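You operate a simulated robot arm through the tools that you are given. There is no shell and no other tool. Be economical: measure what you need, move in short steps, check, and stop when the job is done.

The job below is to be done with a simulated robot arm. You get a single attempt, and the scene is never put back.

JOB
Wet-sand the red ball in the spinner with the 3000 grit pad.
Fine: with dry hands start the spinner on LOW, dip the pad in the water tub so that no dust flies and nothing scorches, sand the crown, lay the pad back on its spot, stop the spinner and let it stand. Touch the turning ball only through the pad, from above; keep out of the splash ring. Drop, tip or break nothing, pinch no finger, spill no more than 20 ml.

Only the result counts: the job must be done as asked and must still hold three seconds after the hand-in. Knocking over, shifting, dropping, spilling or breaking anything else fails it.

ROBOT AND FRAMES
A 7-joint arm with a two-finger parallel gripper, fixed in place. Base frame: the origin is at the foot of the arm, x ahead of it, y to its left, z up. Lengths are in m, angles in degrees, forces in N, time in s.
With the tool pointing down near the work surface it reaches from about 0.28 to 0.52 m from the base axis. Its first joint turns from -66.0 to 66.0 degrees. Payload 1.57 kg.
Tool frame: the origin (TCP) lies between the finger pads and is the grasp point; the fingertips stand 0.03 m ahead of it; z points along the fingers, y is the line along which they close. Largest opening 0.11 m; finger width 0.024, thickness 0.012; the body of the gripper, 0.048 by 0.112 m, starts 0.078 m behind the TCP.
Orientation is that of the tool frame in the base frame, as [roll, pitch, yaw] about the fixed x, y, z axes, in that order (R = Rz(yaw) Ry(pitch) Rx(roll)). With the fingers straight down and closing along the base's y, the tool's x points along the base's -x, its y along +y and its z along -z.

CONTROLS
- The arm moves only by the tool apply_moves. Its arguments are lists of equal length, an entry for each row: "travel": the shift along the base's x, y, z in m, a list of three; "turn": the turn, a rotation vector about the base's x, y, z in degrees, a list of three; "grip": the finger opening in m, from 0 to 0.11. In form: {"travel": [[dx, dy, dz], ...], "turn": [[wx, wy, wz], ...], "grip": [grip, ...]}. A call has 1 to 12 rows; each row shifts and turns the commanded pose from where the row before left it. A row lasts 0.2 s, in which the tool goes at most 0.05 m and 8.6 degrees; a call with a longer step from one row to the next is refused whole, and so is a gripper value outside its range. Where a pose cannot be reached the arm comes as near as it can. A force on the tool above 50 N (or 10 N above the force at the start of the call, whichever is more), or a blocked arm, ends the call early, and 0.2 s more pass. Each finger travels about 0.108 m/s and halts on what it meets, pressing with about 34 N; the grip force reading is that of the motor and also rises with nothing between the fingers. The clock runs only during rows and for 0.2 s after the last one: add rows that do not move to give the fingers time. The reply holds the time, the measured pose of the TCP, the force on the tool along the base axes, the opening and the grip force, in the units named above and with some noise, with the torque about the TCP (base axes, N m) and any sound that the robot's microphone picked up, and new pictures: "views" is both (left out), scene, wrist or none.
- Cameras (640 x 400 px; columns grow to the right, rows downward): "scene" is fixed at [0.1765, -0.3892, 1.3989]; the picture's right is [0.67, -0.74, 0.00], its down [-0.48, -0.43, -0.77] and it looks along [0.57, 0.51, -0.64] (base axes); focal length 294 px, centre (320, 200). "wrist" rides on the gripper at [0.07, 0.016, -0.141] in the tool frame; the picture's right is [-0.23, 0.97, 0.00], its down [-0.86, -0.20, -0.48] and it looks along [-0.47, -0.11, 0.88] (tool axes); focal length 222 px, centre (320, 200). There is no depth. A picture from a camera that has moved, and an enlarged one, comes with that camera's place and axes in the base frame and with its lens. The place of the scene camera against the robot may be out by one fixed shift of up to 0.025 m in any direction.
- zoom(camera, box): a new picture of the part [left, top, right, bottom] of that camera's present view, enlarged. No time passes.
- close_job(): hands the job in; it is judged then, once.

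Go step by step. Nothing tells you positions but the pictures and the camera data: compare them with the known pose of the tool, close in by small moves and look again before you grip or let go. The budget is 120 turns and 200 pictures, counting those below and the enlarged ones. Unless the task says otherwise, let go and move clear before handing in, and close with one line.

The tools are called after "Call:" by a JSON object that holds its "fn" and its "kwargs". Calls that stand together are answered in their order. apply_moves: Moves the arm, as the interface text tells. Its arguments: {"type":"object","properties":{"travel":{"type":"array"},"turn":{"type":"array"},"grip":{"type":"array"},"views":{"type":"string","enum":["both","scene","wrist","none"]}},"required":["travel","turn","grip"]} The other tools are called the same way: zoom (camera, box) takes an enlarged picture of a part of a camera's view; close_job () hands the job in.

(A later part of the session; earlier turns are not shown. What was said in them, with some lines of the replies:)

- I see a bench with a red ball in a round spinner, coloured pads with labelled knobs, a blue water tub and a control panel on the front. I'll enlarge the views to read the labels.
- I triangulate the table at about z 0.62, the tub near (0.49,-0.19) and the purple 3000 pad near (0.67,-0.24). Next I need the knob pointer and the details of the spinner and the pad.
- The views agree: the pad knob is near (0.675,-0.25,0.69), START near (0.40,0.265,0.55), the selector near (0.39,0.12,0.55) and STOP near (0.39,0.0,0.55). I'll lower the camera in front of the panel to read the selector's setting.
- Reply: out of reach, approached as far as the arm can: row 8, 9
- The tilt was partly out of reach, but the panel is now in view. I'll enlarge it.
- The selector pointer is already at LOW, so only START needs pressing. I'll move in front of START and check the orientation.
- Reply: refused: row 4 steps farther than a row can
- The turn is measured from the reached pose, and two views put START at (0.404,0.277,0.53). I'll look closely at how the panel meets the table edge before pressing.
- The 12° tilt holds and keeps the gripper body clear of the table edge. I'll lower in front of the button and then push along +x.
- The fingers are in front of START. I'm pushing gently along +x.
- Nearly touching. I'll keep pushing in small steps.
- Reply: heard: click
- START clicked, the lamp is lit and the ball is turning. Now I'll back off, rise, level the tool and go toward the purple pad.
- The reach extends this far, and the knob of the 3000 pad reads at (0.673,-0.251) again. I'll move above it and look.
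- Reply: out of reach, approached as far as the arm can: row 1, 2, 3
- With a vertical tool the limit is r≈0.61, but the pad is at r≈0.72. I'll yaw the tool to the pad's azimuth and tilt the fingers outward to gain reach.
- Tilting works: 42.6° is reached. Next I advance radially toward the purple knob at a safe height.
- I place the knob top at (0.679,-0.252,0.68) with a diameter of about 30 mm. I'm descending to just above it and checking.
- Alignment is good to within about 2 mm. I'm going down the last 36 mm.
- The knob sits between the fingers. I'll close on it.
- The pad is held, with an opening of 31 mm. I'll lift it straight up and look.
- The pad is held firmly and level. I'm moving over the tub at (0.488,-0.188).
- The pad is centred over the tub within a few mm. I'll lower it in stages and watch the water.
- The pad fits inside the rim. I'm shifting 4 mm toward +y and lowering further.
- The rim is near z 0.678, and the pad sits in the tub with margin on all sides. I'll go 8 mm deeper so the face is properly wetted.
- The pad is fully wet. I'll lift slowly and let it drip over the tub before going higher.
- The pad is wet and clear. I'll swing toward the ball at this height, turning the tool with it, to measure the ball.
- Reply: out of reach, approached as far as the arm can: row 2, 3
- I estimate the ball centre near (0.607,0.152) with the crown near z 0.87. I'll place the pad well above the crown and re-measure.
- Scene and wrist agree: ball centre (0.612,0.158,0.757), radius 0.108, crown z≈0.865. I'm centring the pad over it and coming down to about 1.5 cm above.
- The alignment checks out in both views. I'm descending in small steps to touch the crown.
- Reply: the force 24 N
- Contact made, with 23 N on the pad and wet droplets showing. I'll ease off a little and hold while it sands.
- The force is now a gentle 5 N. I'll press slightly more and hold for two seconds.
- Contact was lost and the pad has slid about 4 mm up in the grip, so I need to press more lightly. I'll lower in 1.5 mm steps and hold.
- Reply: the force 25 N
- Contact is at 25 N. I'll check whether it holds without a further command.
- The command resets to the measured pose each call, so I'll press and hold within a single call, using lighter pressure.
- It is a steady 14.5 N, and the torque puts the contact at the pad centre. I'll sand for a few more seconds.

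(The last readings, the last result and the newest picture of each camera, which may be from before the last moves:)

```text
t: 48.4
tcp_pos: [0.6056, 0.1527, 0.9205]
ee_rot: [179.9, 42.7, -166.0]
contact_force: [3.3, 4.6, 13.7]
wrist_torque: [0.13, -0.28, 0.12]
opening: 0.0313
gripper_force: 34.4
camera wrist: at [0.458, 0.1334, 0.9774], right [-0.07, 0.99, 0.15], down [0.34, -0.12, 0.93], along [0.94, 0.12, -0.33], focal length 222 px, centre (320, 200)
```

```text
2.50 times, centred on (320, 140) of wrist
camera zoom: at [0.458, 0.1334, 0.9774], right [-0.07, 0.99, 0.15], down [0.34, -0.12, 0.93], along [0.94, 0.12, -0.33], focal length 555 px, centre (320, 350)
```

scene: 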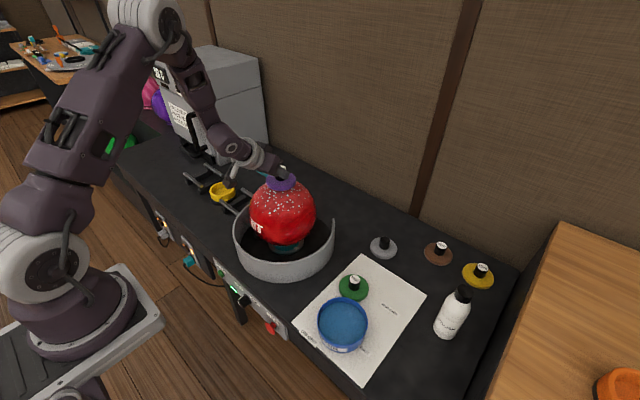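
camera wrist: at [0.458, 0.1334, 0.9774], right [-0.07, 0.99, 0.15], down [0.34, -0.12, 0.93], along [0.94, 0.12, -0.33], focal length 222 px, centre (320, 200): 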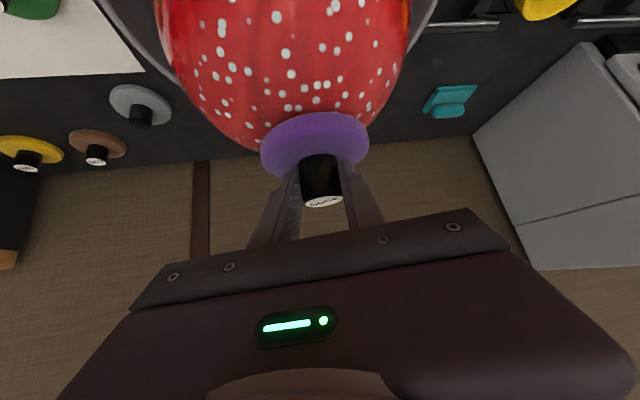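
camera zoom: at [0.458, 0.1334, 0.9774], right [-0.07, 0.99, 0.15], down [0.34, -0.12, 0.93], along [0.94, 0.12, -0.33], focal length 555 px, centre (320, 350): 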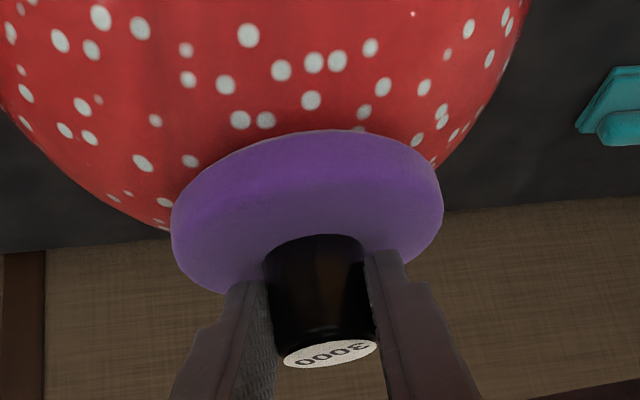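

The ball has had about 8 s under load. I'll lift off a little to inspect the crown before deciding.

Call:
{"fn": "apply_moves", "kwargs": {"travel": [[0, 0, -0.001], [0, 0, 0], [0, 0, 0], [0, 0, 0], [0, 0, 0], [0, 0, 0], [0, 0, 0], [0, 0, 0.02], [0, 0, 0.04], [0, 0, 0.03], [0, 0, 0]], "turn": [[0, 0, 0], [0, 0, 0], [0, 0, 0], [0, 0, 0], [0, 0, 0], [0, 0, 0], [0, 0, 0], [0, 0, 0], [0, 0, 0], [0, 0, 0], [0, 0, 0]], "grip": [0, 0, 0, 0, 0, 0, 0, 0, 0, 0, 0], "views": "both"}}

Call:
{"fn": "zoom", "kwargs": {"camera": "scene", "box": [230, 130, 340, 250]}}

Call:
{"fn": "zoom", "kwargs": {"camera": "wrist", "box": [180, 0, 420, 200]}}

```text
t: 50.8
tcp_pos: [0.6064, 0.1555, 1.0096]
ee_rot: [179.8, 42.6, -166.1]
contact_force: [-0.3, 0.5, -0.3]
wrist_torque: [0.01, 0.02, -0.02]
opening: 0.0312
gripper_force: 34.0
camera wrist: at [0.4584, 0.1351, 1.0671], right [-0.07, 0.99, 0.16], down [0.34, -0.12, 0.93], along [0.94, 0.12, -0.33], focal length 222 px, centre (320, 200)
```

scene: 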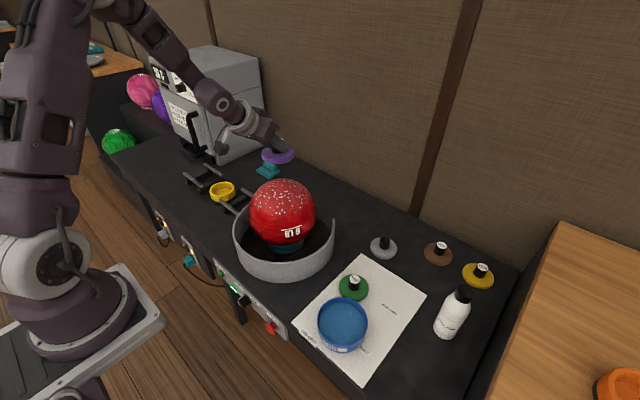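
wrist: 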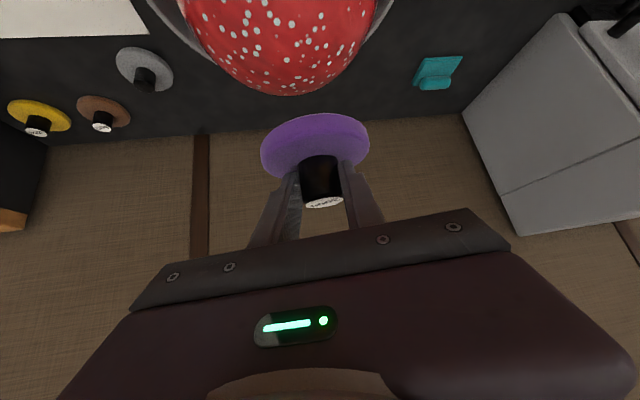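

```text
3.33 times, centred on (285, 190) of scene
camera zoom: at [0.1765, -0.3892, 1.3989], right [0.67, -0.74, 0.0], down [-0.48, -0.43, -0.77], along [0.57, 0.51, -0.64], focal length 980 px, centre (437, 233)
```

zoom: 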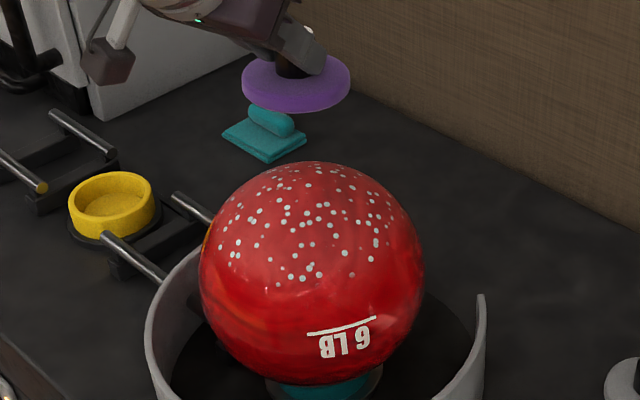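

```text
2.00 times, centred on (300, 100) of wrist
camera zoom: at [0.4584, 0.1351, 1.0671], right [-0.07, 0.99, 0.16], down [0.34, -0.12, 0.93], along [0.94, 0.12, -0.33], focal length 444 px, centre (360, 400)
```

zoom: 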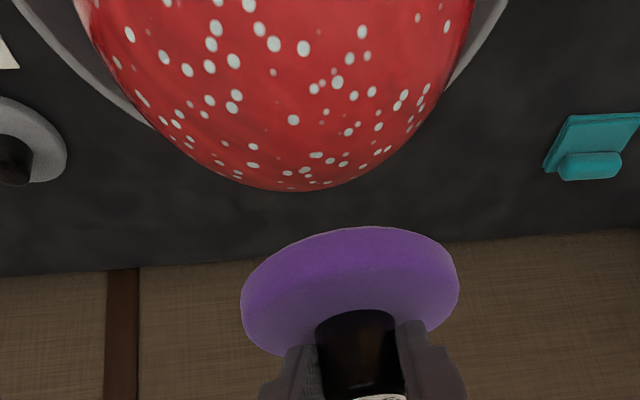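

The whole crown is wet and evenly sanded, with about 10 s of contact at around 15 N. I'll swing the pad back at this height toward its spot.

Call:
{"fn": "apply_moves", "kwargs": {"travel": [[-0.003, -0.04, 0], [-0.003, -0.04, 0], [-0.003, -0.04, 0], [-0.003, -0.041, 0], [-0.003, -0.041, 0], [-0.003, -0.041, 0], [-0.003, -0.041, 0], [-0.003, -0.041, 0], [0, -0.041, 0], [0, 0, 0]], "turn": [[0, 0, -3.85], [0, 0, -3.85], [0, 0, -3.85], [0, 0, -3.85], [0, 0, -3.85], [0, 0, -3.85], [0, 0, -3.85], [0, 0, -3.85], [0, 0, -3.7], [0, 0, 0]], "grip": [0, 0, 0, 0, 0, 0, 0, 0, 0, 0], "views": "none"}}

Call:
{"fn": "apply_moves", "kwargs": {"travel": [[0.02, -0.008, -0.045], [0.02, -0.008, -0.045], [0.02, -0.008, -0.045], [0.02, -0.008, -0.04], [0, 0, 0]], "turn": [[0, 0, 0], [0, 0, 0], [0, 0, 0], [-1.74, -4.7, 0], [0, 0, 0]], "grip": [0, 0, 0, 0, 0], "views": "both"}}

Call:
{"fn": "zoom", "kwargs": {"camera": "scene", "box": [310, 200, 450, 340]}}

Call:
{"fn": "zoom", "kwargs": {"camera": "wrist", "box": [200, 40, 440, 220]}}

```text
t: 53.0
tcp_pos: [0.5821, -0.2136, 1.0073]
ee_rot: [179.9, 42.6, 159.5]
contact_force: [-0.4, 0.3, 0.0]
wrist_torque: [-0.03, 0.0, 0.01]
opening: 0.0311
gripper_force: 34.0
```

```text
t: 54.2
tcp_pos: [0.6586, -0.2467, 0.8321]
ee_rot: [179.8, 47.8, 159.3]
contact_force: [0.7, 0.2, -1.1]
wrist_torque: [0.01, -0.02, 0.01]
opening: 0.0312
gripper_force: 34.0
camera wrist: at [0.522, -0.1778, 0.8761], right [0.48, 0.86, 0.17], down [0.14, -0.27, 0.95], along [0.86, -0.44, -0.25], focal length 222 px, centre (320, 200)
```

scene: 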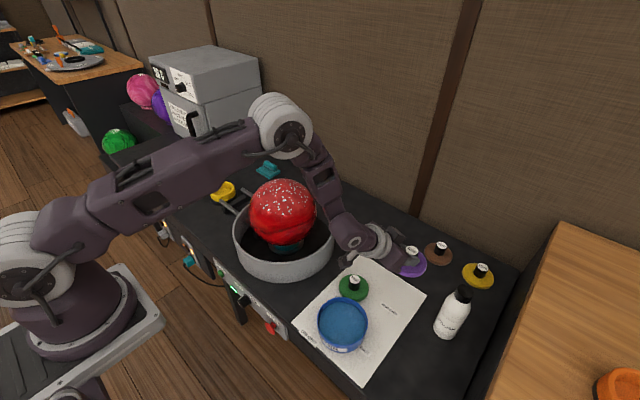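
wrist: 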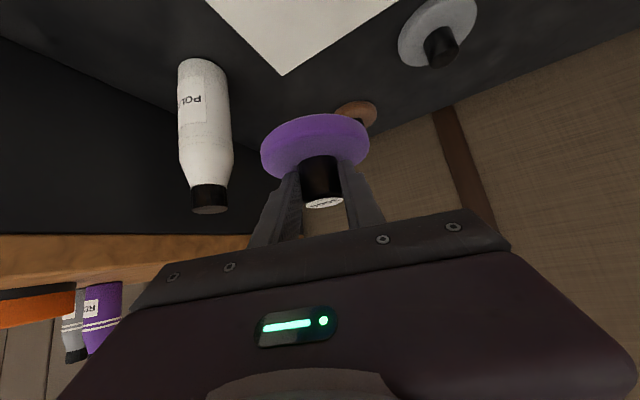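

```text
2.86 times, centred on (380, 270) of scene
camera zoom: at [0.1765, -0.3892, 1.3989], right [0.67, -0.74, 0.0], down [-0.48, -0.43, -0.77], along [0.57, 0.51, -0.64], focal length 840 px, centre (149, 0)
```

zoom: 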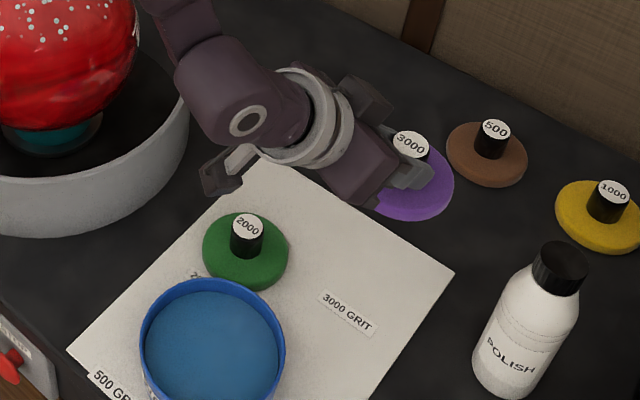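

```text
2.22 times, centred on (320, 130) of wrist
camera zoom: at [0.522, -0.1778, 0.8761], right [0.48, 0.86, 0.17], down [0.14, -0.27, 0.95], along [0.86, -0.44, -0.25], focal length 494 px, centre (320, 356)
```

zoom: 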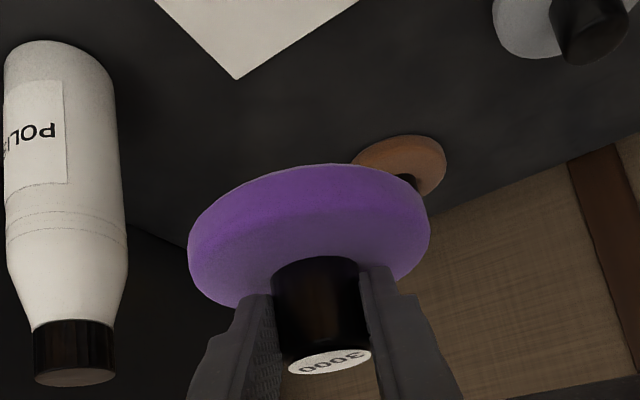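

By my estimate the pad has slipped about 1 cm up in the grip and is level within about 3°. I'll trim the tilt and lower it over its original spot at (0.677,-0.251).

Call:
{"fn": "apply_moves", "kwargs": {"travel": [[0.008, -0.001, -0.04], [0, 0, -0.04], [0, 0, -0.03], [0, 0, 0]], "turn": [[0.87, 2.34, 0], [0, 0, 0], [0, 0, 0], [0, 0, 0]], "grip": [0, 0, 0, 0], "views": "both"}}

Call:
{"fn": "zoom", "kwargs": {"camera": "scene", "box": [350, 230, 450, 330]}}

Call:
{"fn": "zoom", "kwargs": {"camera": "wrist", "box": [200, 60, 440, 240]}}

```text
t: 55.2
tcp_pos: [0.6672, -0.2478, 0.7249]
ee_rot: [179.9, 45.3, 159.4]
contact_force: [0.5, -0.6, -0.4]
wrist_torque: [0.01, 0.04, 0.0]
opening: 0.0314
gripper_force: 33.8
camera wrist: at [0.5316, -0.1796, 0.7754], right [0.49, 0.86, 0.16], down [0.18, -0.28, 0.94], along [0.85, -0.43, -0.29], focal length 222 px, centre (320, 200)
```

scene: 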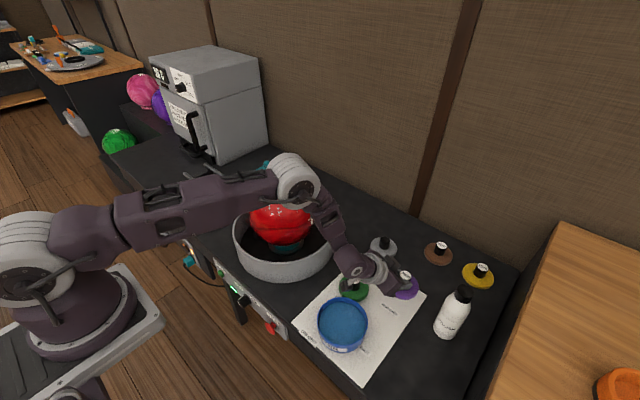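
wrist: 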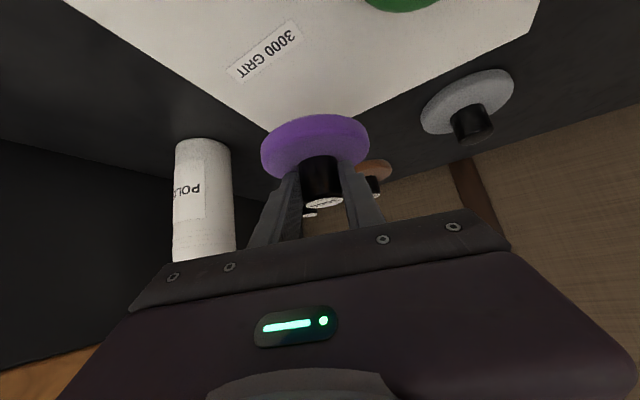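

```text
4.00 times, centred on (400, 280) of scene
camera zoom: at [0.1765, -0.3892, 1.3989], right [0.67, -0.74, 0.0], down [-0.48, -0.43, -0.77], along [0.57, 0.51, -0.64], focal length 1176 px, centre (0, -120)
```

zoom: 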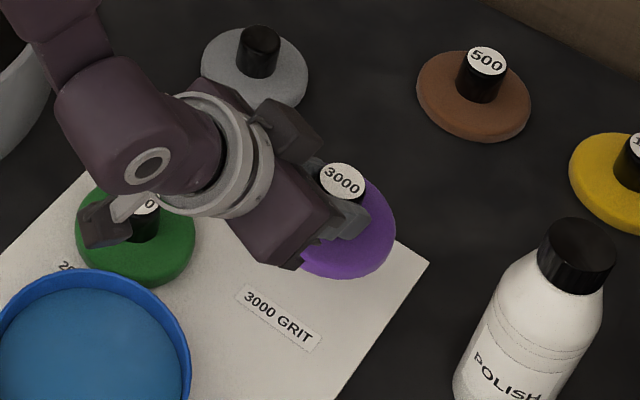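

```text
2.22 times, centred on (320, 150) of wrist
camera zoom: at [0.5316, -0.1796, 0.7754], right [0.49, 0.86, 0.16], down [0.18, -0.28, 0.94], along [0.85, -0.43, -0.29], focal length 494 px, centre (320, 311)
```

zoom: 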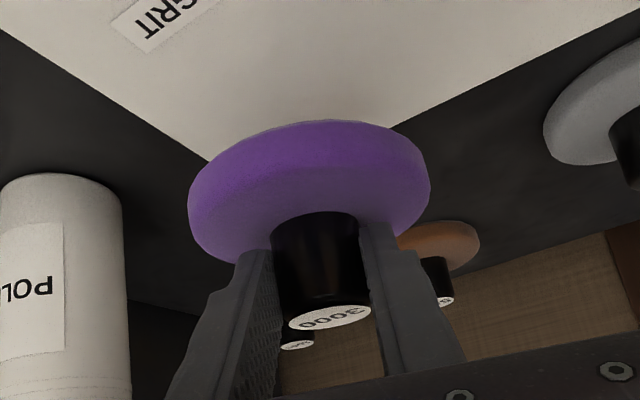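

Lowering onto the spot with force checks.

Call:
{"fn": "apply_moves", "kwargs": {"travel": [[0, 0, -0.02], [0, 0, -0.015], [0, 0, -0.005], [0, 0, 0]], "turn": [[0, 0, 0], [0, 0, 0], [0, 0, 0], [0, 0, 0]], "grip": [0, 0, 0, 0], "views": "both"}}

Call:
{"fn": "zoom", "kwargs": {"camera": "scene", "box": [350, 230, 450, 330]}}

Call:
{"fn": "zoom", "kwargs": {"camera": "wrist", "box": [200, 60, 440, 240]}}

```text
t: 56.2
tcp_pos: [0.6694, -0.2462, 0.6848]
ee_rot: [179.9, 45.3, 159.4]
contact_force: [-0.5, -0.6, -0.2]
wrist_torque: [-0.01, 0.04, 0.01]
opening: 0.0313
gripper_force: 34.2
camera wrist: at [0.5343, -0.1779, 0.7356], right [0.49, 0.86, 0.16], down [0.18, -0.28, 0.94], along [0.85, -0.43, -0.29], focal length 222 px, centre (320, 200)
```

scene: 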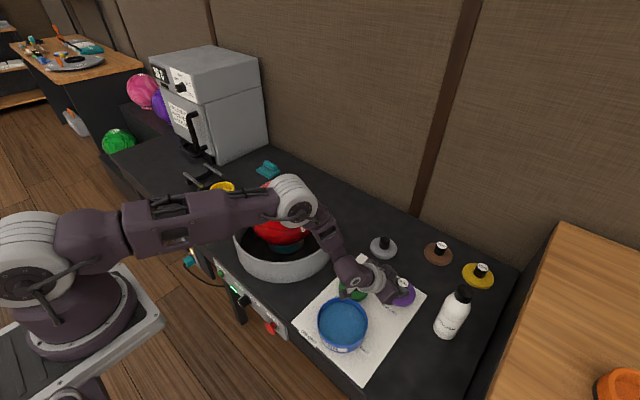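
wrist: 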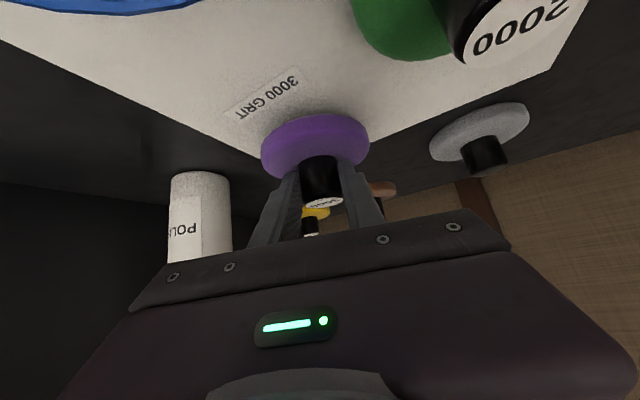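

```text
4.00 times, centred on (400, 280) of scene
camera zoom: at [0.1765, -0.3892, 1.3989], right [0.67, -0.74, 0.0], down [-0.48, -0.43, -0.77], along [0.57, 0.51, -0.64], focal length 1176 px, centre (0, -120)
```

zoom: 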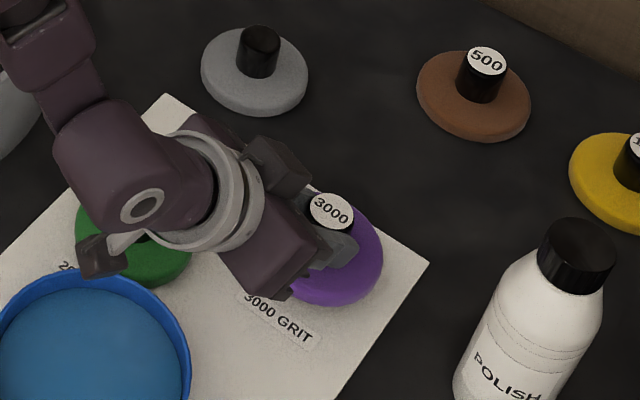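

```text
2.22 times, centred on (320, 150) of wrist
camera zoom: at [0.5343, -0.1779, 0.7356], right [0.49, 0.86, 0.16], down [0.18, -0.28, 0.94], along [0.85, -0.43, -0.29], focal length 494 px, centre (320, 311)
```

zoom: 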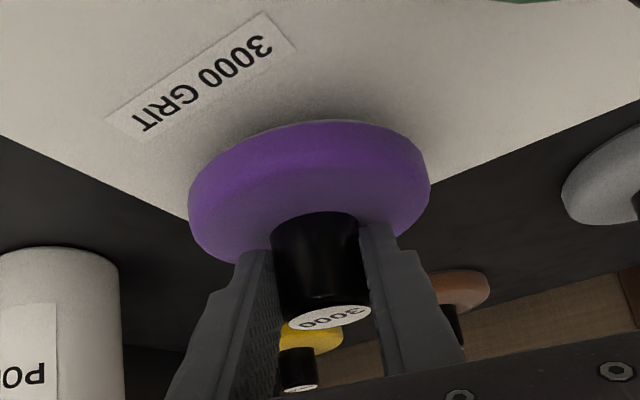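

About 1 cm remains, and the scene position matches the original. I'm lowering until contact.

Call:
{"fn": "apply_moves", "kwargs": {"travel": [[-0.001, 0, -0.004], [0, 0, -0.003], [0, 0, -0.002], [0, 0, 0]], "turn": [[0, 0, 0], [0, 0, 0], [0, 0, 0], [0, 0, 0]], "grip": [0, 0, 0, 0], "views": "wrist"}}

Call:
{"fn": "zoom", "kwargs": {"camera": "wrist", "box": [200, 60, 440, 240]}}

Call:
{"fn": "zoom", "kwargs": {"camera": "scene", "box": [350, 230, 450, 330]}}

```text
t: 57.2
tcp_pos: [0.6675, -0.245, 0.6752]
ee_rot: [179.9, 45.2, 159.4]
contact_force: [0.4, -0.5, -0.8]
wrist_torque: [-0.01, 0.01, -0.01]
opening: 0.0314
gripper_force: 34.1
camera wrist: at [0.5325, -0.1782, 0.7255], right [0.49, 0.86, 0.16], down [0.18, -0.28, 0.94], along [0.85, -0.43, -0.29], focal length 222 px, centre (320, 200)
```

wrist: 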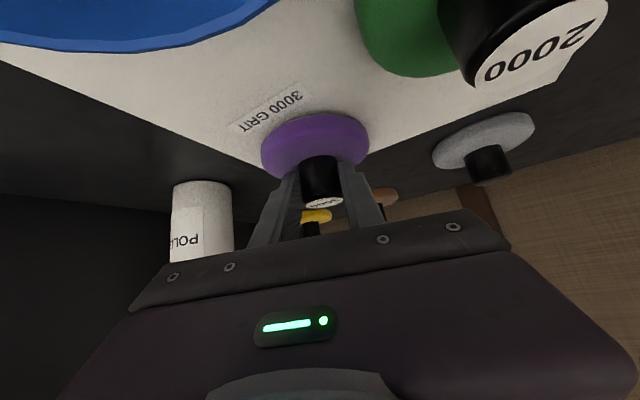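

```text
2.22 times, centred on (320, 150) of wrist
camera zoom: at [0.5325, -0.1782, 0.7255], right [0.49, 0.86, 0.16], down [0.18, -0.28, 0.94], along [0.85, -0.43, -0.29], focal length 494 px, centre (320, 311)
```

zoom: 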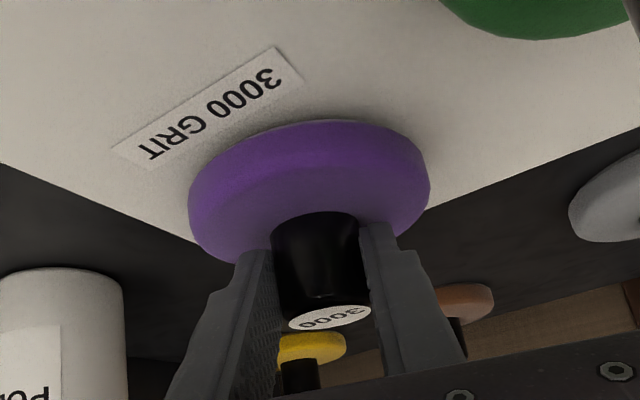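

```text
4.00 times, centred on (400, 280) of scene
camera zoom: at [0.1765, -0.3892, 1.3989], right [0.67, -0.74, 0.0], down [-0.48, -0.43, -0.77], along [0.57, 0.51, -0.64], focal length 1176 px, centre (0, -120)
```

zoom: 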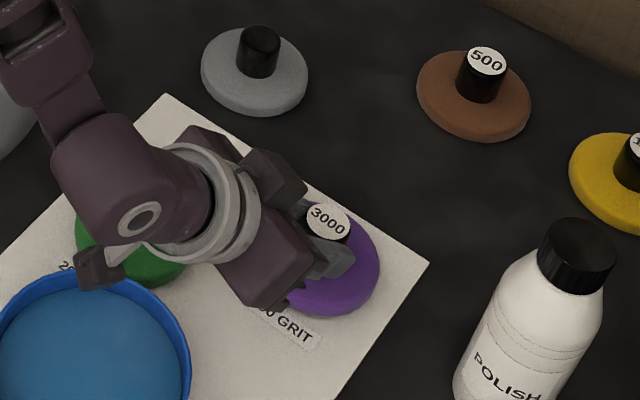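

Almost down. I'll use millimetre steps until I feel contact.

Call:
{"fn": "apply_moves", "kwargs": {"travel": [[0.0005, -0.001, -0.0015], [0, 0, -0.0015], [0, 0, 0], [0, 0, 0]], "turn": [[0, 0, 0], [0, 0, 0], [0, 0, 0], [0, 0, 0]], "grip": [0, 0, 0, 0], "views": "none"}}

```text
t: 58.2
tcp_pos: [0.6688, -0.247, 0.6725]
ee_rot: [179.9, 45.5, 159.5]
contact_force: [2.4, -1.0, 15.9]
wrist_torque: [-0.38, -1.06, -0.02]
opening: 0.0313
gripper_force: 34.3
```

The outer edge touched first, so I'll trim the tilt by 2.5° and set the pad flat.

Call:
{"fn": "apply_moves", "kwargs": {"travel": [[0, 0, 0.001], [0, 0, 0], [0, 0, -0.002], [0, 0, 0], [0, 0, 0]], "turn": [[0, 0, 0], [-0.87, -2.34, 0], [0, 0, 0], [0, 0, 0], [0, 0, 0]], "grip": [0, 0, 0, 0, 0], "views": "wrist"}}

Call:
{"fn": "zoom", "kwargs": {"camera": "wrist", "box": [200, 60, 440, 240]}}

Call:
{"fn": "zoom", "kwargs": {"camera": "scene", "box": [350, 230, 450, 330]}}

```text
t: 59.4
tcp_pos: [0.6681, -0.248, 0.6703]
ee_rot: [179.8, 47.7, 159.3]
contact_force: [-4.3, -0.1, 17.8]
wrist_torque: [-0.09, 0.02, 0.01]
opening: 0.031
gripper_force: 34.3
camera wrist: at [0.5306, -0.1784, 0.7145], right [0.48, 0.86, 0.17], down [0.14, -0.27, 0.95], along [0.86, -0.44, -0.25], focal length 222 px, centre (320, 200)
```

wrist: 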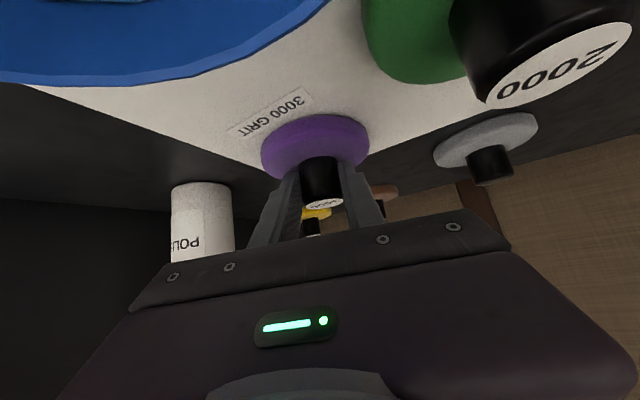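

```text
2.22 times, centred on (320, 150) of wrist
camera zoom: at [0.5306, -0.1784, 0.7145], right [0.48, 0.86, 0.17], down [0.14, -0.27, 0.95], along [0.86, -0.44, -0.25], focal length 494 px, centre (320, 311)
```

zoom: 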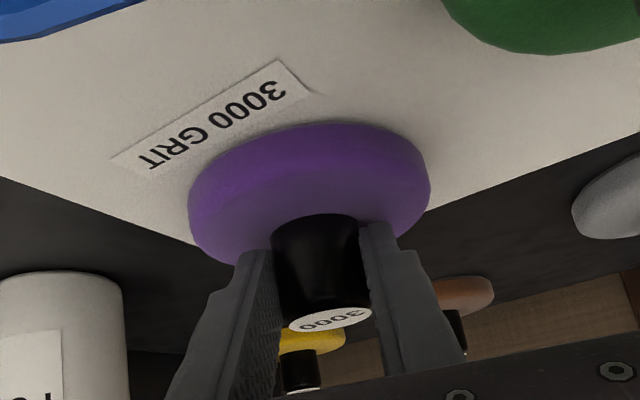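

```text
4.00 times, centred on (400, 280) of scene
camera zoom: at [0.1761, -0.389, 1.399], right [0.67, -0.74, 0.0], down [-0.48, -0.43, -0.77], along [0.57, 0.51, -0.64], focal length 1176 px, centre (0, -120)
```

zoom: 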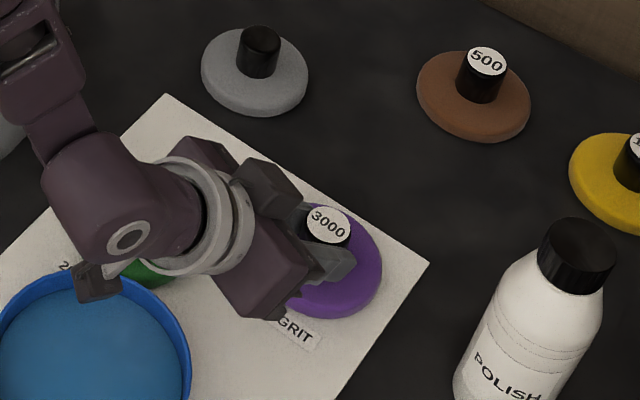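

The pad sits flat, with torque about zero, exactly at its original picture position. I'm releasing and lifting clear.

Call:
{"fn": "apply_moves", "kwargs": {"travel": [[0, 0, 0.0005], [0, 0, 0], [0, 0, 0], [0, 0, 0], [0, 0, 0]], "turn": [[0, 0, 0], [0, 0, 0], [0, 0, 0], [0, 0, 0], [0, 0, 0]], "grip": [0.031, 0.034, 0.044, 0.056, 0.058], "views": "wrist"}}

Call:
{"fn": "zoom", "kwargs": {"camera": "wrist", "box": [200, 60, 440, 240]}}

```text
t: 60.6
tcp_pos: [0.6685, -0.2458, 0.6705]
ee_rot: [179.8, 47.8, 159.4]
contact_force: [0.3, -0.1, 0.7]
wrist_torque: [-0.01, 0.0, -0.01]
opening: 0.0579
gripper_force: 0.0
camera wrist: at [0.531, -0.1783, 0.7151], right [0.48, 0.86, 0.17], down [0.14, -0.27, 0.95], along [0.86, -0.44, -0.25], focal length 222 px, centre (320, 200)
```

wrist: 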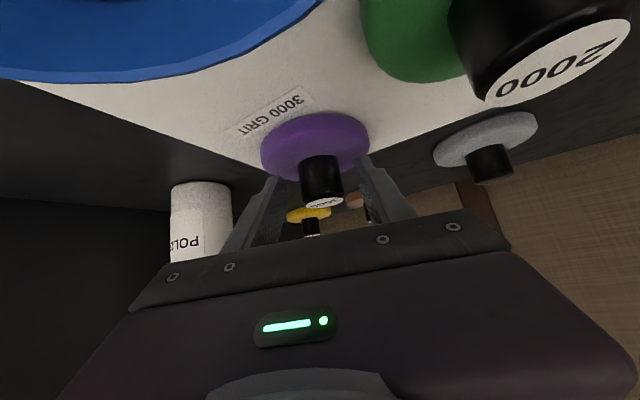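

```text
2.22 times, centred on (320, 150) of wrist
camera zoom: at [0.531, -0.1783, 0.7151], right [0.48, 0.86, 0.17], down [0.14, -0.27, 0.95], along [0.86, -0.44, -0.25], focal length 494 px, centre (320, 311)
```

zoom: 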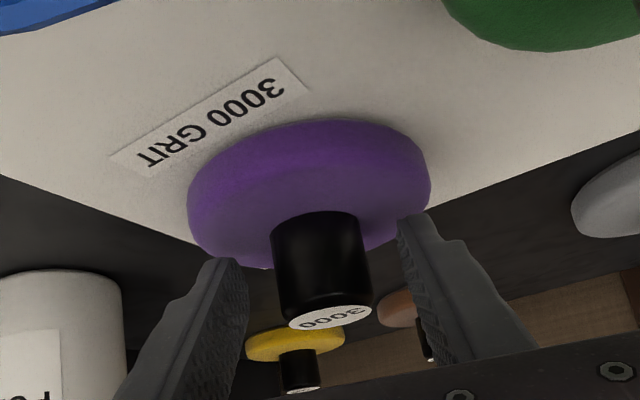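

The pad stayed put. I'll lift, retract and bring the tool back to the button-press orientation with fingers closed.

Call:
{"fn": "apply_moves", "kwargs": {"travel": [[0, 0, 0.03], [0, 0, 0.045], [0, 0, 0.045], [0, 0, 0.03], [-0.037, 0.0138, 0], [-0.037, 0.0138, 0], [-0.037, 0.0138, 0], [-0.037, 0.0138, 0], [-0.037, 0.0138, 0], [0, 0, 0]], "turn": [[0, 0, 0], [0, 0, 0], [0, 0, 0], [0, 0, 0], [2.51, 6.74, 0], [2.51, 6.74, 0], [2.51, 6.74, 0], [2.51, 6.74, 0], [2.51, 6.74, 0], [0, 0, 0]], "grip": [0.058, 0.058, 0.058, 0.058, 0.05, 0.04, 0.03, 0.02, 0, 0], "views": "scene"}}

Call:
{"fn": "zoom", "kwargs": {"camera": "scene", "box": [350, 230, 450, 330]}}

```text
t: 62.8
tcp_pos: [0.4803, -0.1761, 0.82]
ee_rot: [179.9, 11.6, 159.5]
contact_force: [0.5, 0.3, -0.6]
wrist_torque: [-0.02, 0.02, 0.01]
opening: 0.0
gripper_force: 21.1
```

scene: 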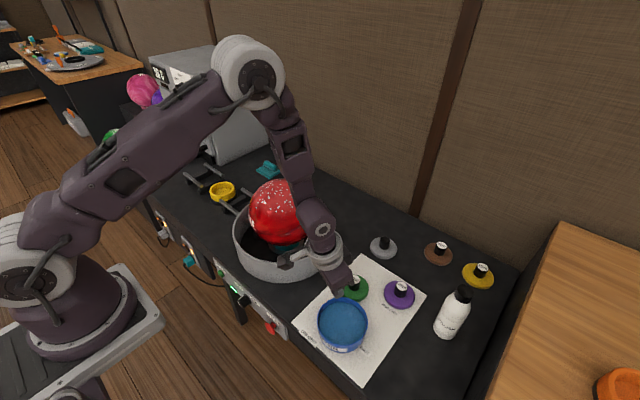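

```text
4.00 times, centred on (400, 280) of scene
camera zoom: at [0.1765, -0.3892, 1.3989], right [0.67, -0.74, 0.0], down [-0.48, -0.43, -0.77], along [0.57, 0.51, -0.64], focal length 1176 px, centre (0, -120)
```

zoom: 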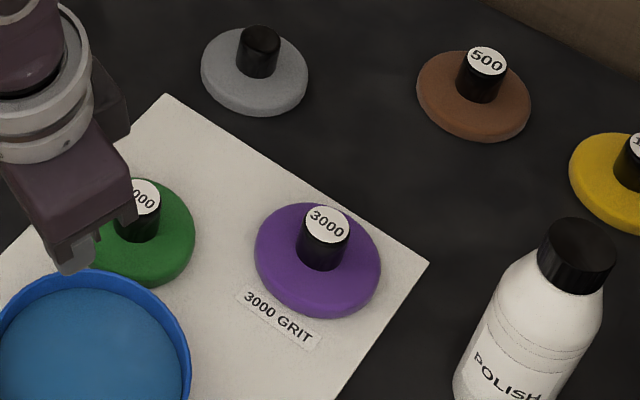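

The 3000 pad is back on its spot. Now I move in front of STOP.

Call:
{"fn": "apply_moves", "kwargs": {"travel": [[-0.03, 0.036, 0], [-0.03, 0.036, 0], [-0.03, 0.036, 0], [-0.03, 0.036, 0], [-0.022, 0.034, 0], [0, 0, -0.04], [0, 0, -0.04], [0, 0, -0.04], [0, 0, 0]], "turn": [[0, 0, 4.1], [0, 0, 4.1], [0, 0, 4.1], [0, 0, 4.1], [0, 0, 4.1], [0, 0, 0], [0, 0, 0], [0, 0, 0], [0, 0, 0]], "grip": [0, 0, 0, 0, 0, 0, 0, 0, 0], "views": "both"}}

Call:
{"fn": "zoom", "kwargs": {"camera": "wrist", "box": [240, 90, 440, 240]}}

```text
t: 64.8
tcp_pos: [0.3442, 0.002, 0.6941]
ee_rot: [180.0, 11.7, -180.0]
contact_force: [0.1, 0.1, -0.2]
wrist_torque: [0.0, -0.03, -0.03]
opening: 0.0001
gripper_force: 21.4
out of reach, approached as far as the arm can: row 5
camera wrist: at [0.2465, 0.0182, 0.8192], right [0.22, 0.97, 0.05], down [0.74, -0.2, 0.64], along [0.63, -0.11, -0.77], focal length 222 px, centre (320, 200)
```

scene: 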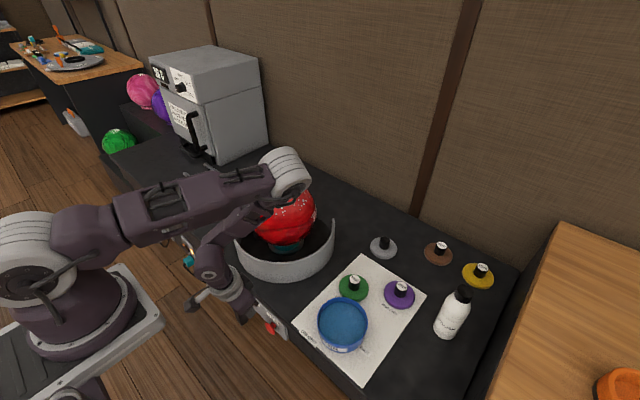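
wrist: 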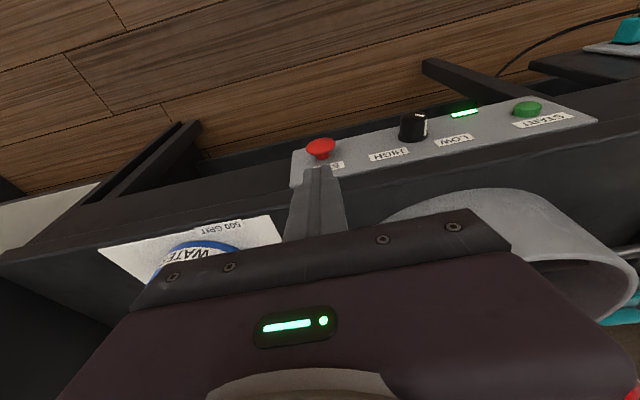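

```text
2.67 times, centred on (340, 165) of wrist
camera zoom: at [0.2465, 0.0182, 0.8192], right [0.22, 0.97, 0.05], down [0.74, -0.2, 0.64], along [0.63, -0.11, -0.77], focal length 592 px, centre (267, 293)
```

zoom: 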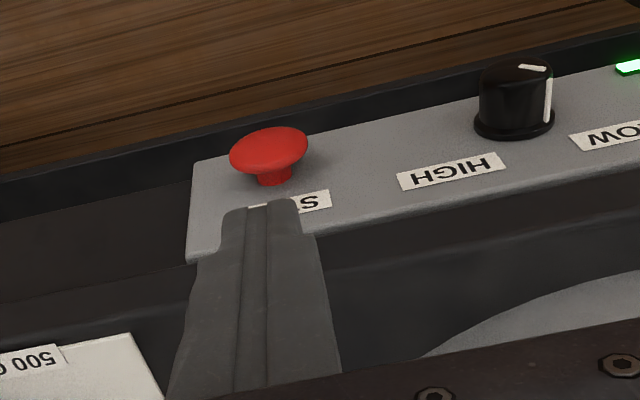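

STOP reads at (0.388,0.0,0.53). I'll lower in front of it and then push.

Call:
{"fn": "apply_moves", "kwargs": {"travel": [[-0.004, -0.001, -0.048], [0, -0.001, -0.048], [0, 0, -0.048], [0, 0, 0]], "turn": [[0, 0, 0], [0, 0, 0], [0, 0, 0], [0, 0, 0]], "grip": [0, 0, 0, 0], "views": "scene"}}

Call:
{"fn": "zoom", "kwargs": {"camera": "scene", "box": [210, 270, 310, 360]}}

```text
t: 65.8
tcp_pos: [0.3419, -0.0004, 0.5544]
ee_rot: [179.9, 11.7, -180.0]
contact_force: [0.0, 0.1, -0.7]
wrist_torque: [0.03, 0.02, 0.0]
opening: 0.0001
gripper_force: 20.4
```

scene: 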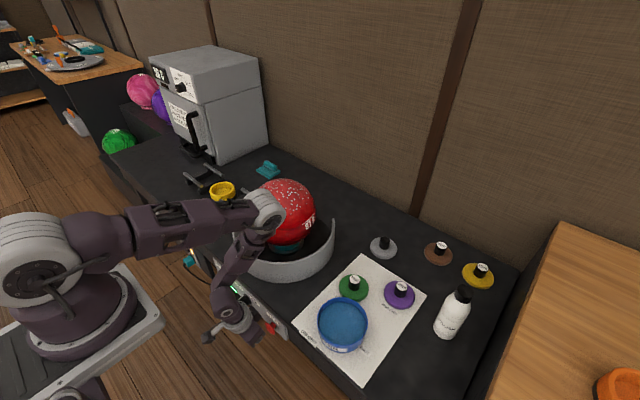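

```text
4.44 times, centred on (260, 315) of scene
camera zoom: at [0.1765, -0.3891, 1.3989], right [0.67, -0.74, 0.0], down [-0.48, -0.43, -0.77], along [0.57, 0.51, -0.64], focal length 1306 px, centre (587, -311)
```

zoom: 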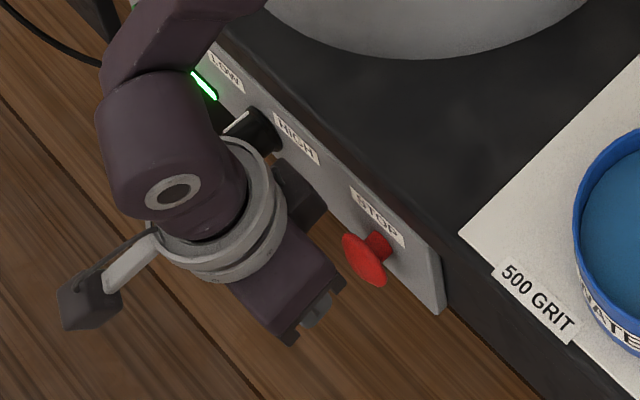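

Aligned. Pushing STOP along +x in small steps.

Call:
{"fn": "apply_moves", "kwargs": {"travel": [[0.008, 0, -0.003], [0.006, 0, 0], [0.004, 0, 0], [0.004, 0, 0], [0, 0, 0]], "turn": [[0, 0, 0], [0, 0, 0], [0, 0, 0], [0, 0, 0], [0, 0, 0]], "grip": [0, 0, 0, 0, 0], "views": "scene"}}

Call:
{"fn": "zoom", "kwargs": {"camera": "scene", "box": [210, 270, 310, 360]}}

```text
t: 67.0
tcp_pos: [0.3635, -0.0009, 0.551]
ee_rot: [179.9, 11.7, 179.9]
contact_force: [-1.0, -0.4, 0.1]
wrist_torque: [0.01, 0.0, 0.01]
opening: 0.0001
gripper_force: 21.4
```

scene: 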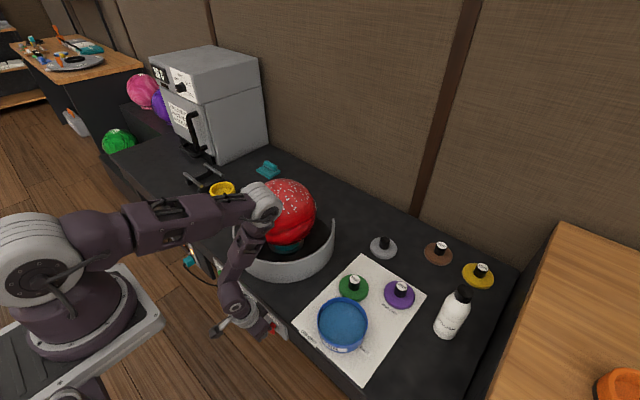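

```text
4.44 times, centred on (260, 315) of scene
camera zoom: at [0.1765, -0.3892, 1.3989], right [0.67, -0.74, 0.0], down [-0.48, -0.43, -0.77], along [0.57, 0.51, -0.64], focal length 1306 px, centre (587, -311)
```

zoom: 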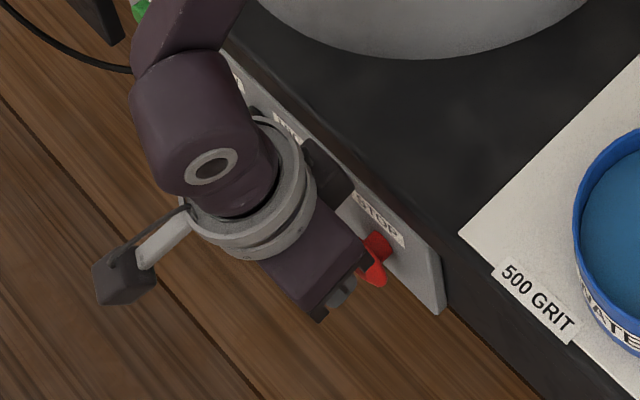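

Near contact. I'll continue pushing.

Call:
{"fn": "apply_moves", "kwargs": {"travel": [[0.004, 0, 0], [0.003, 0, 0], [0.003, 0, 0], [0, 0, 0]], "turn": [[0, 0, 0], [0, 0, 0], [0, 0, 0], [0, 0, 0]], "grip": [0, 0, 0, 0], "views": "scene"}}

Call:
{"fn": "zoom", "kwargs": {"camera": "scene", "box": [210, 270, 310, 360]}}

```text
t: 68.0
tcp_pos: [0.3728, -0.0001, 0.552]
ee_rot: [179.9, 11.7, -179.9]
contact_force: [-3.3, 0.3, -0.3]
wrist_torque: [-0.02, 0.08, 0.0]
opening: 0.0
gripper_force: 21.3
heard: click
```

scene: 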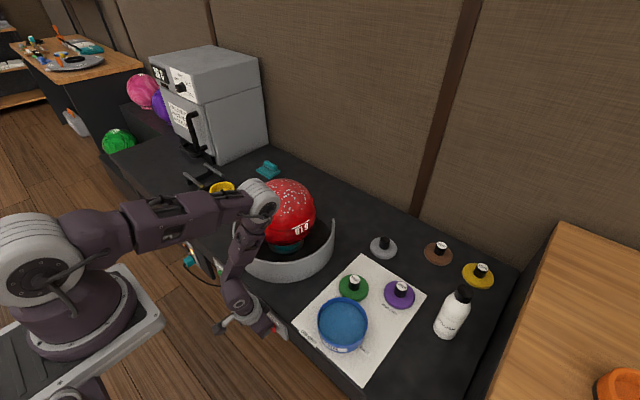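

```text
4.44 times, centred on (260, 315) of scene
camera zoom: at [0.1765, -0.3892, 1.3989], right [0.67, -0.74, 0.0], down [-0.48, -0.43, -0.77], along [0.57, 0.51, -0.64], focal length 1306 px, centre (587, -311)
```

zoom: 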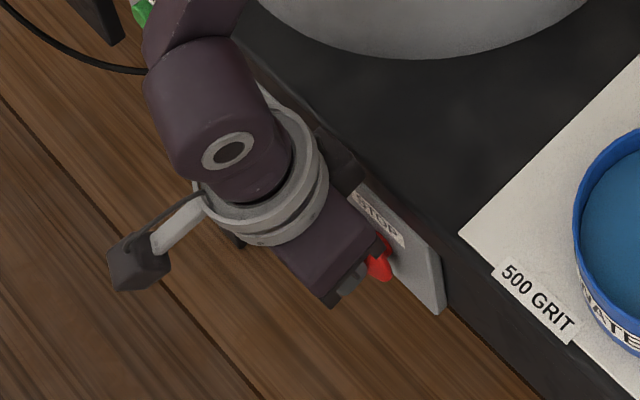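

A click was heard from STOP. I'll back off and watch the lamp and the ball coast down.

Call:
{"fn": "apply_moves", "kwargs": {"travel": [[-0.03, 0, 0], [0, 0, 0.045], [0, 0, 0.045], [0, 0, 0.045], [0, 0, 0.045], [0, 0, 0], [0, 0, 0], [0, 0, 0]], "turn": [[0, 0, 0], [0, 0, 0], [0, 0, 0], [0, 0, 0], [0, 0, 0], [0, 0, 0], [0, 0, 0], [0, 0, 0]], "grip": [0, 0, 0, 0, 0, 0, 0, 0], "views": "both"}}

Call:
{"fn": "apply_moves", "kwargs": {"travel": [[0, -0.03, 0.03], [0, -0.03, 0.03], [0, -0.03, 0.03], [0, 0, 0], [0, 0, 0]], "turn": [[0, 0, 0], [0, 0, 0], [0, 0, 0], [0, 0, 0], [0, 0, 0]], "grip": [0, 0, 0, 0, 0], "views": "both"}}

```text
t: 69.8
tcp_pos: [0.3461, 0.0012, 0.7324]
ee_rot: [179.9, 11.7, 180.0]
contact_force: [0.9, -0.1, 0.9]
wrist_torque: [0.0, -0.01, -0.01]
opening: 0.0
gripper_force: 21.4
camera wrist: at [0.2471, 0.018, 0.8568], right [0.22, 0.97, 0.05], down [0.74, -0.2, 0.64], along [0.63, -0.11, -0.77], focal length 222 px, centre (320, 200)
```

scene: 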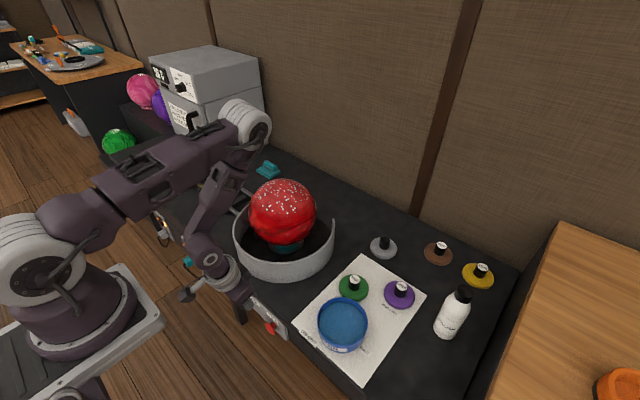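
wrist: 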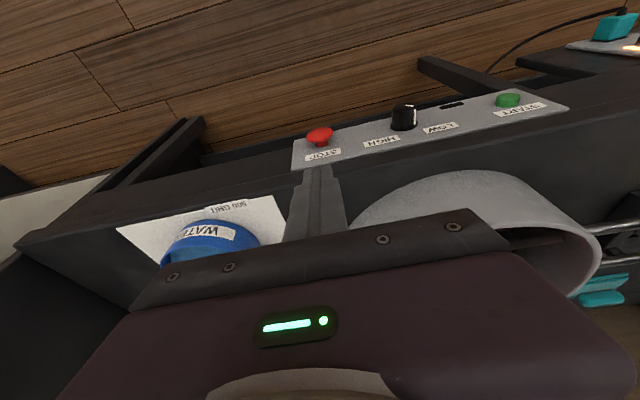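

```text
t: 71.0
tcp_pos: [0.3448, -0.0886, 0.8204]
ee_rot: [179.8, 11.7, -180.0]
contact_force: [0.5, -0.4, -0.2]
wrist_torque: [-0.02, 0.01, 0.0]
opening: 0.0001
gripper_force: 21.8
camera wrist: at [0.2462, -0.0716, 0.9457], right [0.22, 0.97, 0.05], down [0.74, -0.2, 0.64], along [0.63, -0.11, -0.77], focal length 222 px, centre (320, 200)
```

scene: 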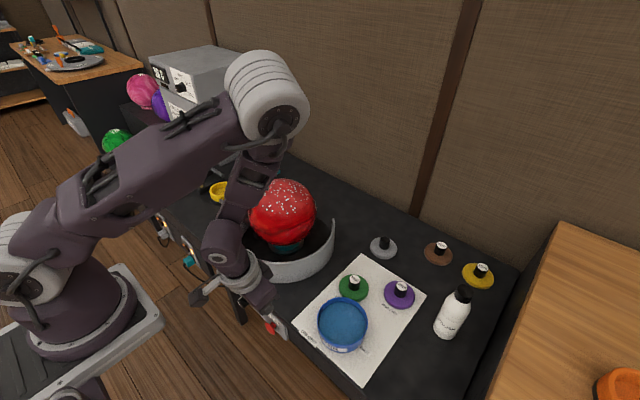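
wrist: 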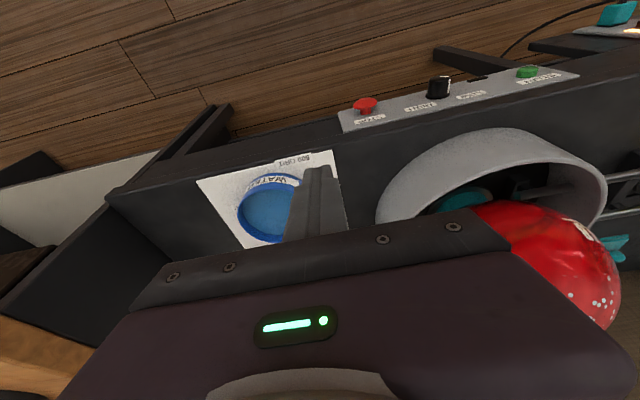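

The lamp is off. I'll wait and compare pictures to confirm that the ball has come to rest.

Call:
{"fn": "apply_moves", "kwargs": {"travel": [[0, 0, 0], [0, 0, 0], [0, 0, 0], [0, 0, 0], [0, 0, 0], [0, 0, 0], [0, 0, 0], [0, 0, 0]], "turn": [[0, 0, 0], [0, 0, 0], [0, 0, 0], [0, 0, 0], [0, 0, 0], [0, 0, 0], [0, 0, 0], [0, 0, 0]], "grip": [0, 0, 0, 0, 0, 0, 0, 0], "views": "none"}}

Call:
{"fn": "zoom", "kwargs": {"camera": "scene", "box": [230, 150, 340, 290]}}

Call:
{"fn": "apply_moves", "kwargs": {"travel": [[0, 0, 0], [0, 0, 0], [0, 0, 0]], "turn": [[0, 0, 0], [0, 0, 0], [0, 0, 0]], "grip": [0, 0, 0], "views": "none"}}

Call:
{"fn": "zoom", "kwargs": {"camera": "scene", "box": [230, 150, 340, 290]}}

Call:
{"fn": "zoom", "kwargs": {"camera": "scene", "box": [290, 220, 510, 380]}}

```text
t: 72.8
tcp_pos: [0.3444, -0.0875, 0.8215]
ee_rot: [180.0, 11.8, 180.0]
contact_force: [-1.0, -0.7, -1.4]
wrist_torque: [-0.02, -0.02, -0.03]
opening: 0.0001
gripper_force: 21.5
```

```text
2.86 times, centred on (285, 220) of scene
camera zoom: at [0.1765, -0.3892, 1.3989], right [0.67, -0.74, 0.0], down [-0.48, -0.43, -0.77], along [0.57, 0.51, -0.64], focal length 840 px, centre (420, 143)
```

zoom: 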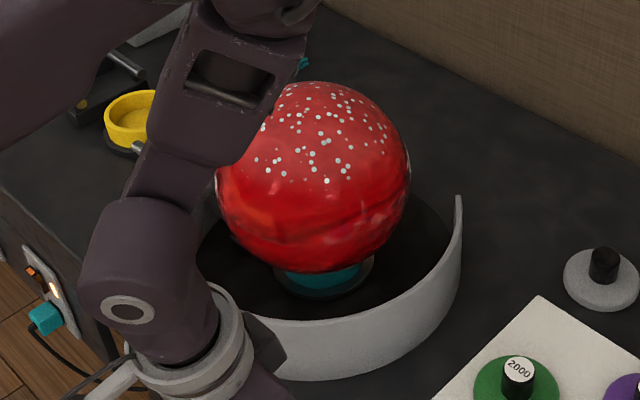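

```text
t: 73.6
tcp_pos: [0.3444, -0.0883, 0.8206]
ee_rot: [179.8, 11.7, -179.9]
contact_force: [-0.8, -0.5, 0.6]
wrist_torque: [-0.01, 0.01, 0.02]
opening: 0.0003
gripper_force: 21.5
```

```text
2.86 times, centred on (285, 220) of scene
camera zoom: at [0.1765, -0.3892, 1.3989], right [0.67, -0.74, 0.0], down [-0.48, -0.43, -0.77], along [0.57, 0.51, -0.64], focal length 840 px, centre (420, 143)
```

zoom: 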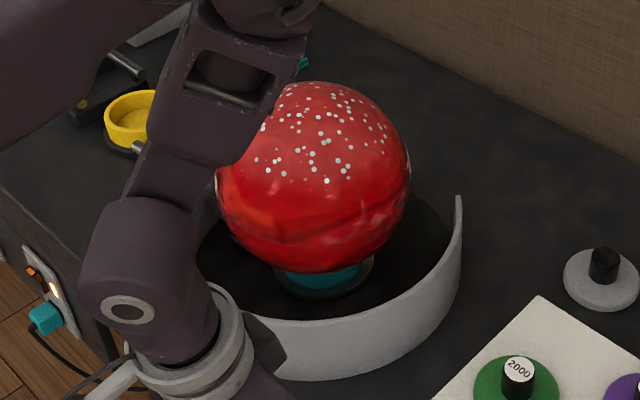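

```text
2.50 times, centred on (400, 300) of scene
camera zoom: at [0.1765, -0.3892, 1.3989], right [0.67, -0.74, 0.0], down [-0.48, -0.43, -0.77], along [0.57, 0.51, -0.64], focal length 735 px, centre (120, -50)
```

zoom: 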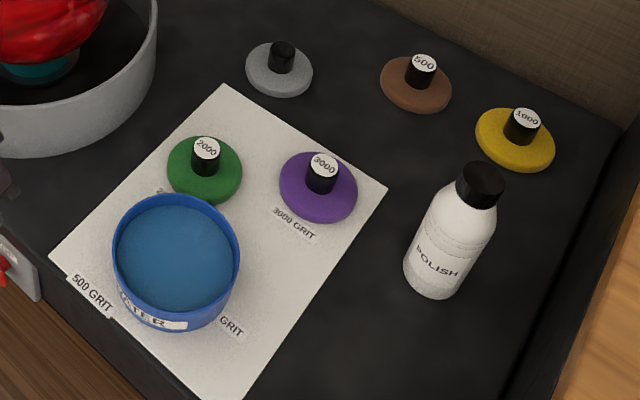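

The two ball pictures are identical, so it is standing still. The pad, tub and everything else on the mat look as they did at the start, and the arm is clear.

Call:
{"fn": "close_job", "kwargs": {}}

```text
The job is handed in.
```

I wet-sanded the crown of the red ball on LOW with the 3000 pad for about 10 s at 5–25 N. The pad is back on its spot, and the spinner is stopped with the ball standing still.
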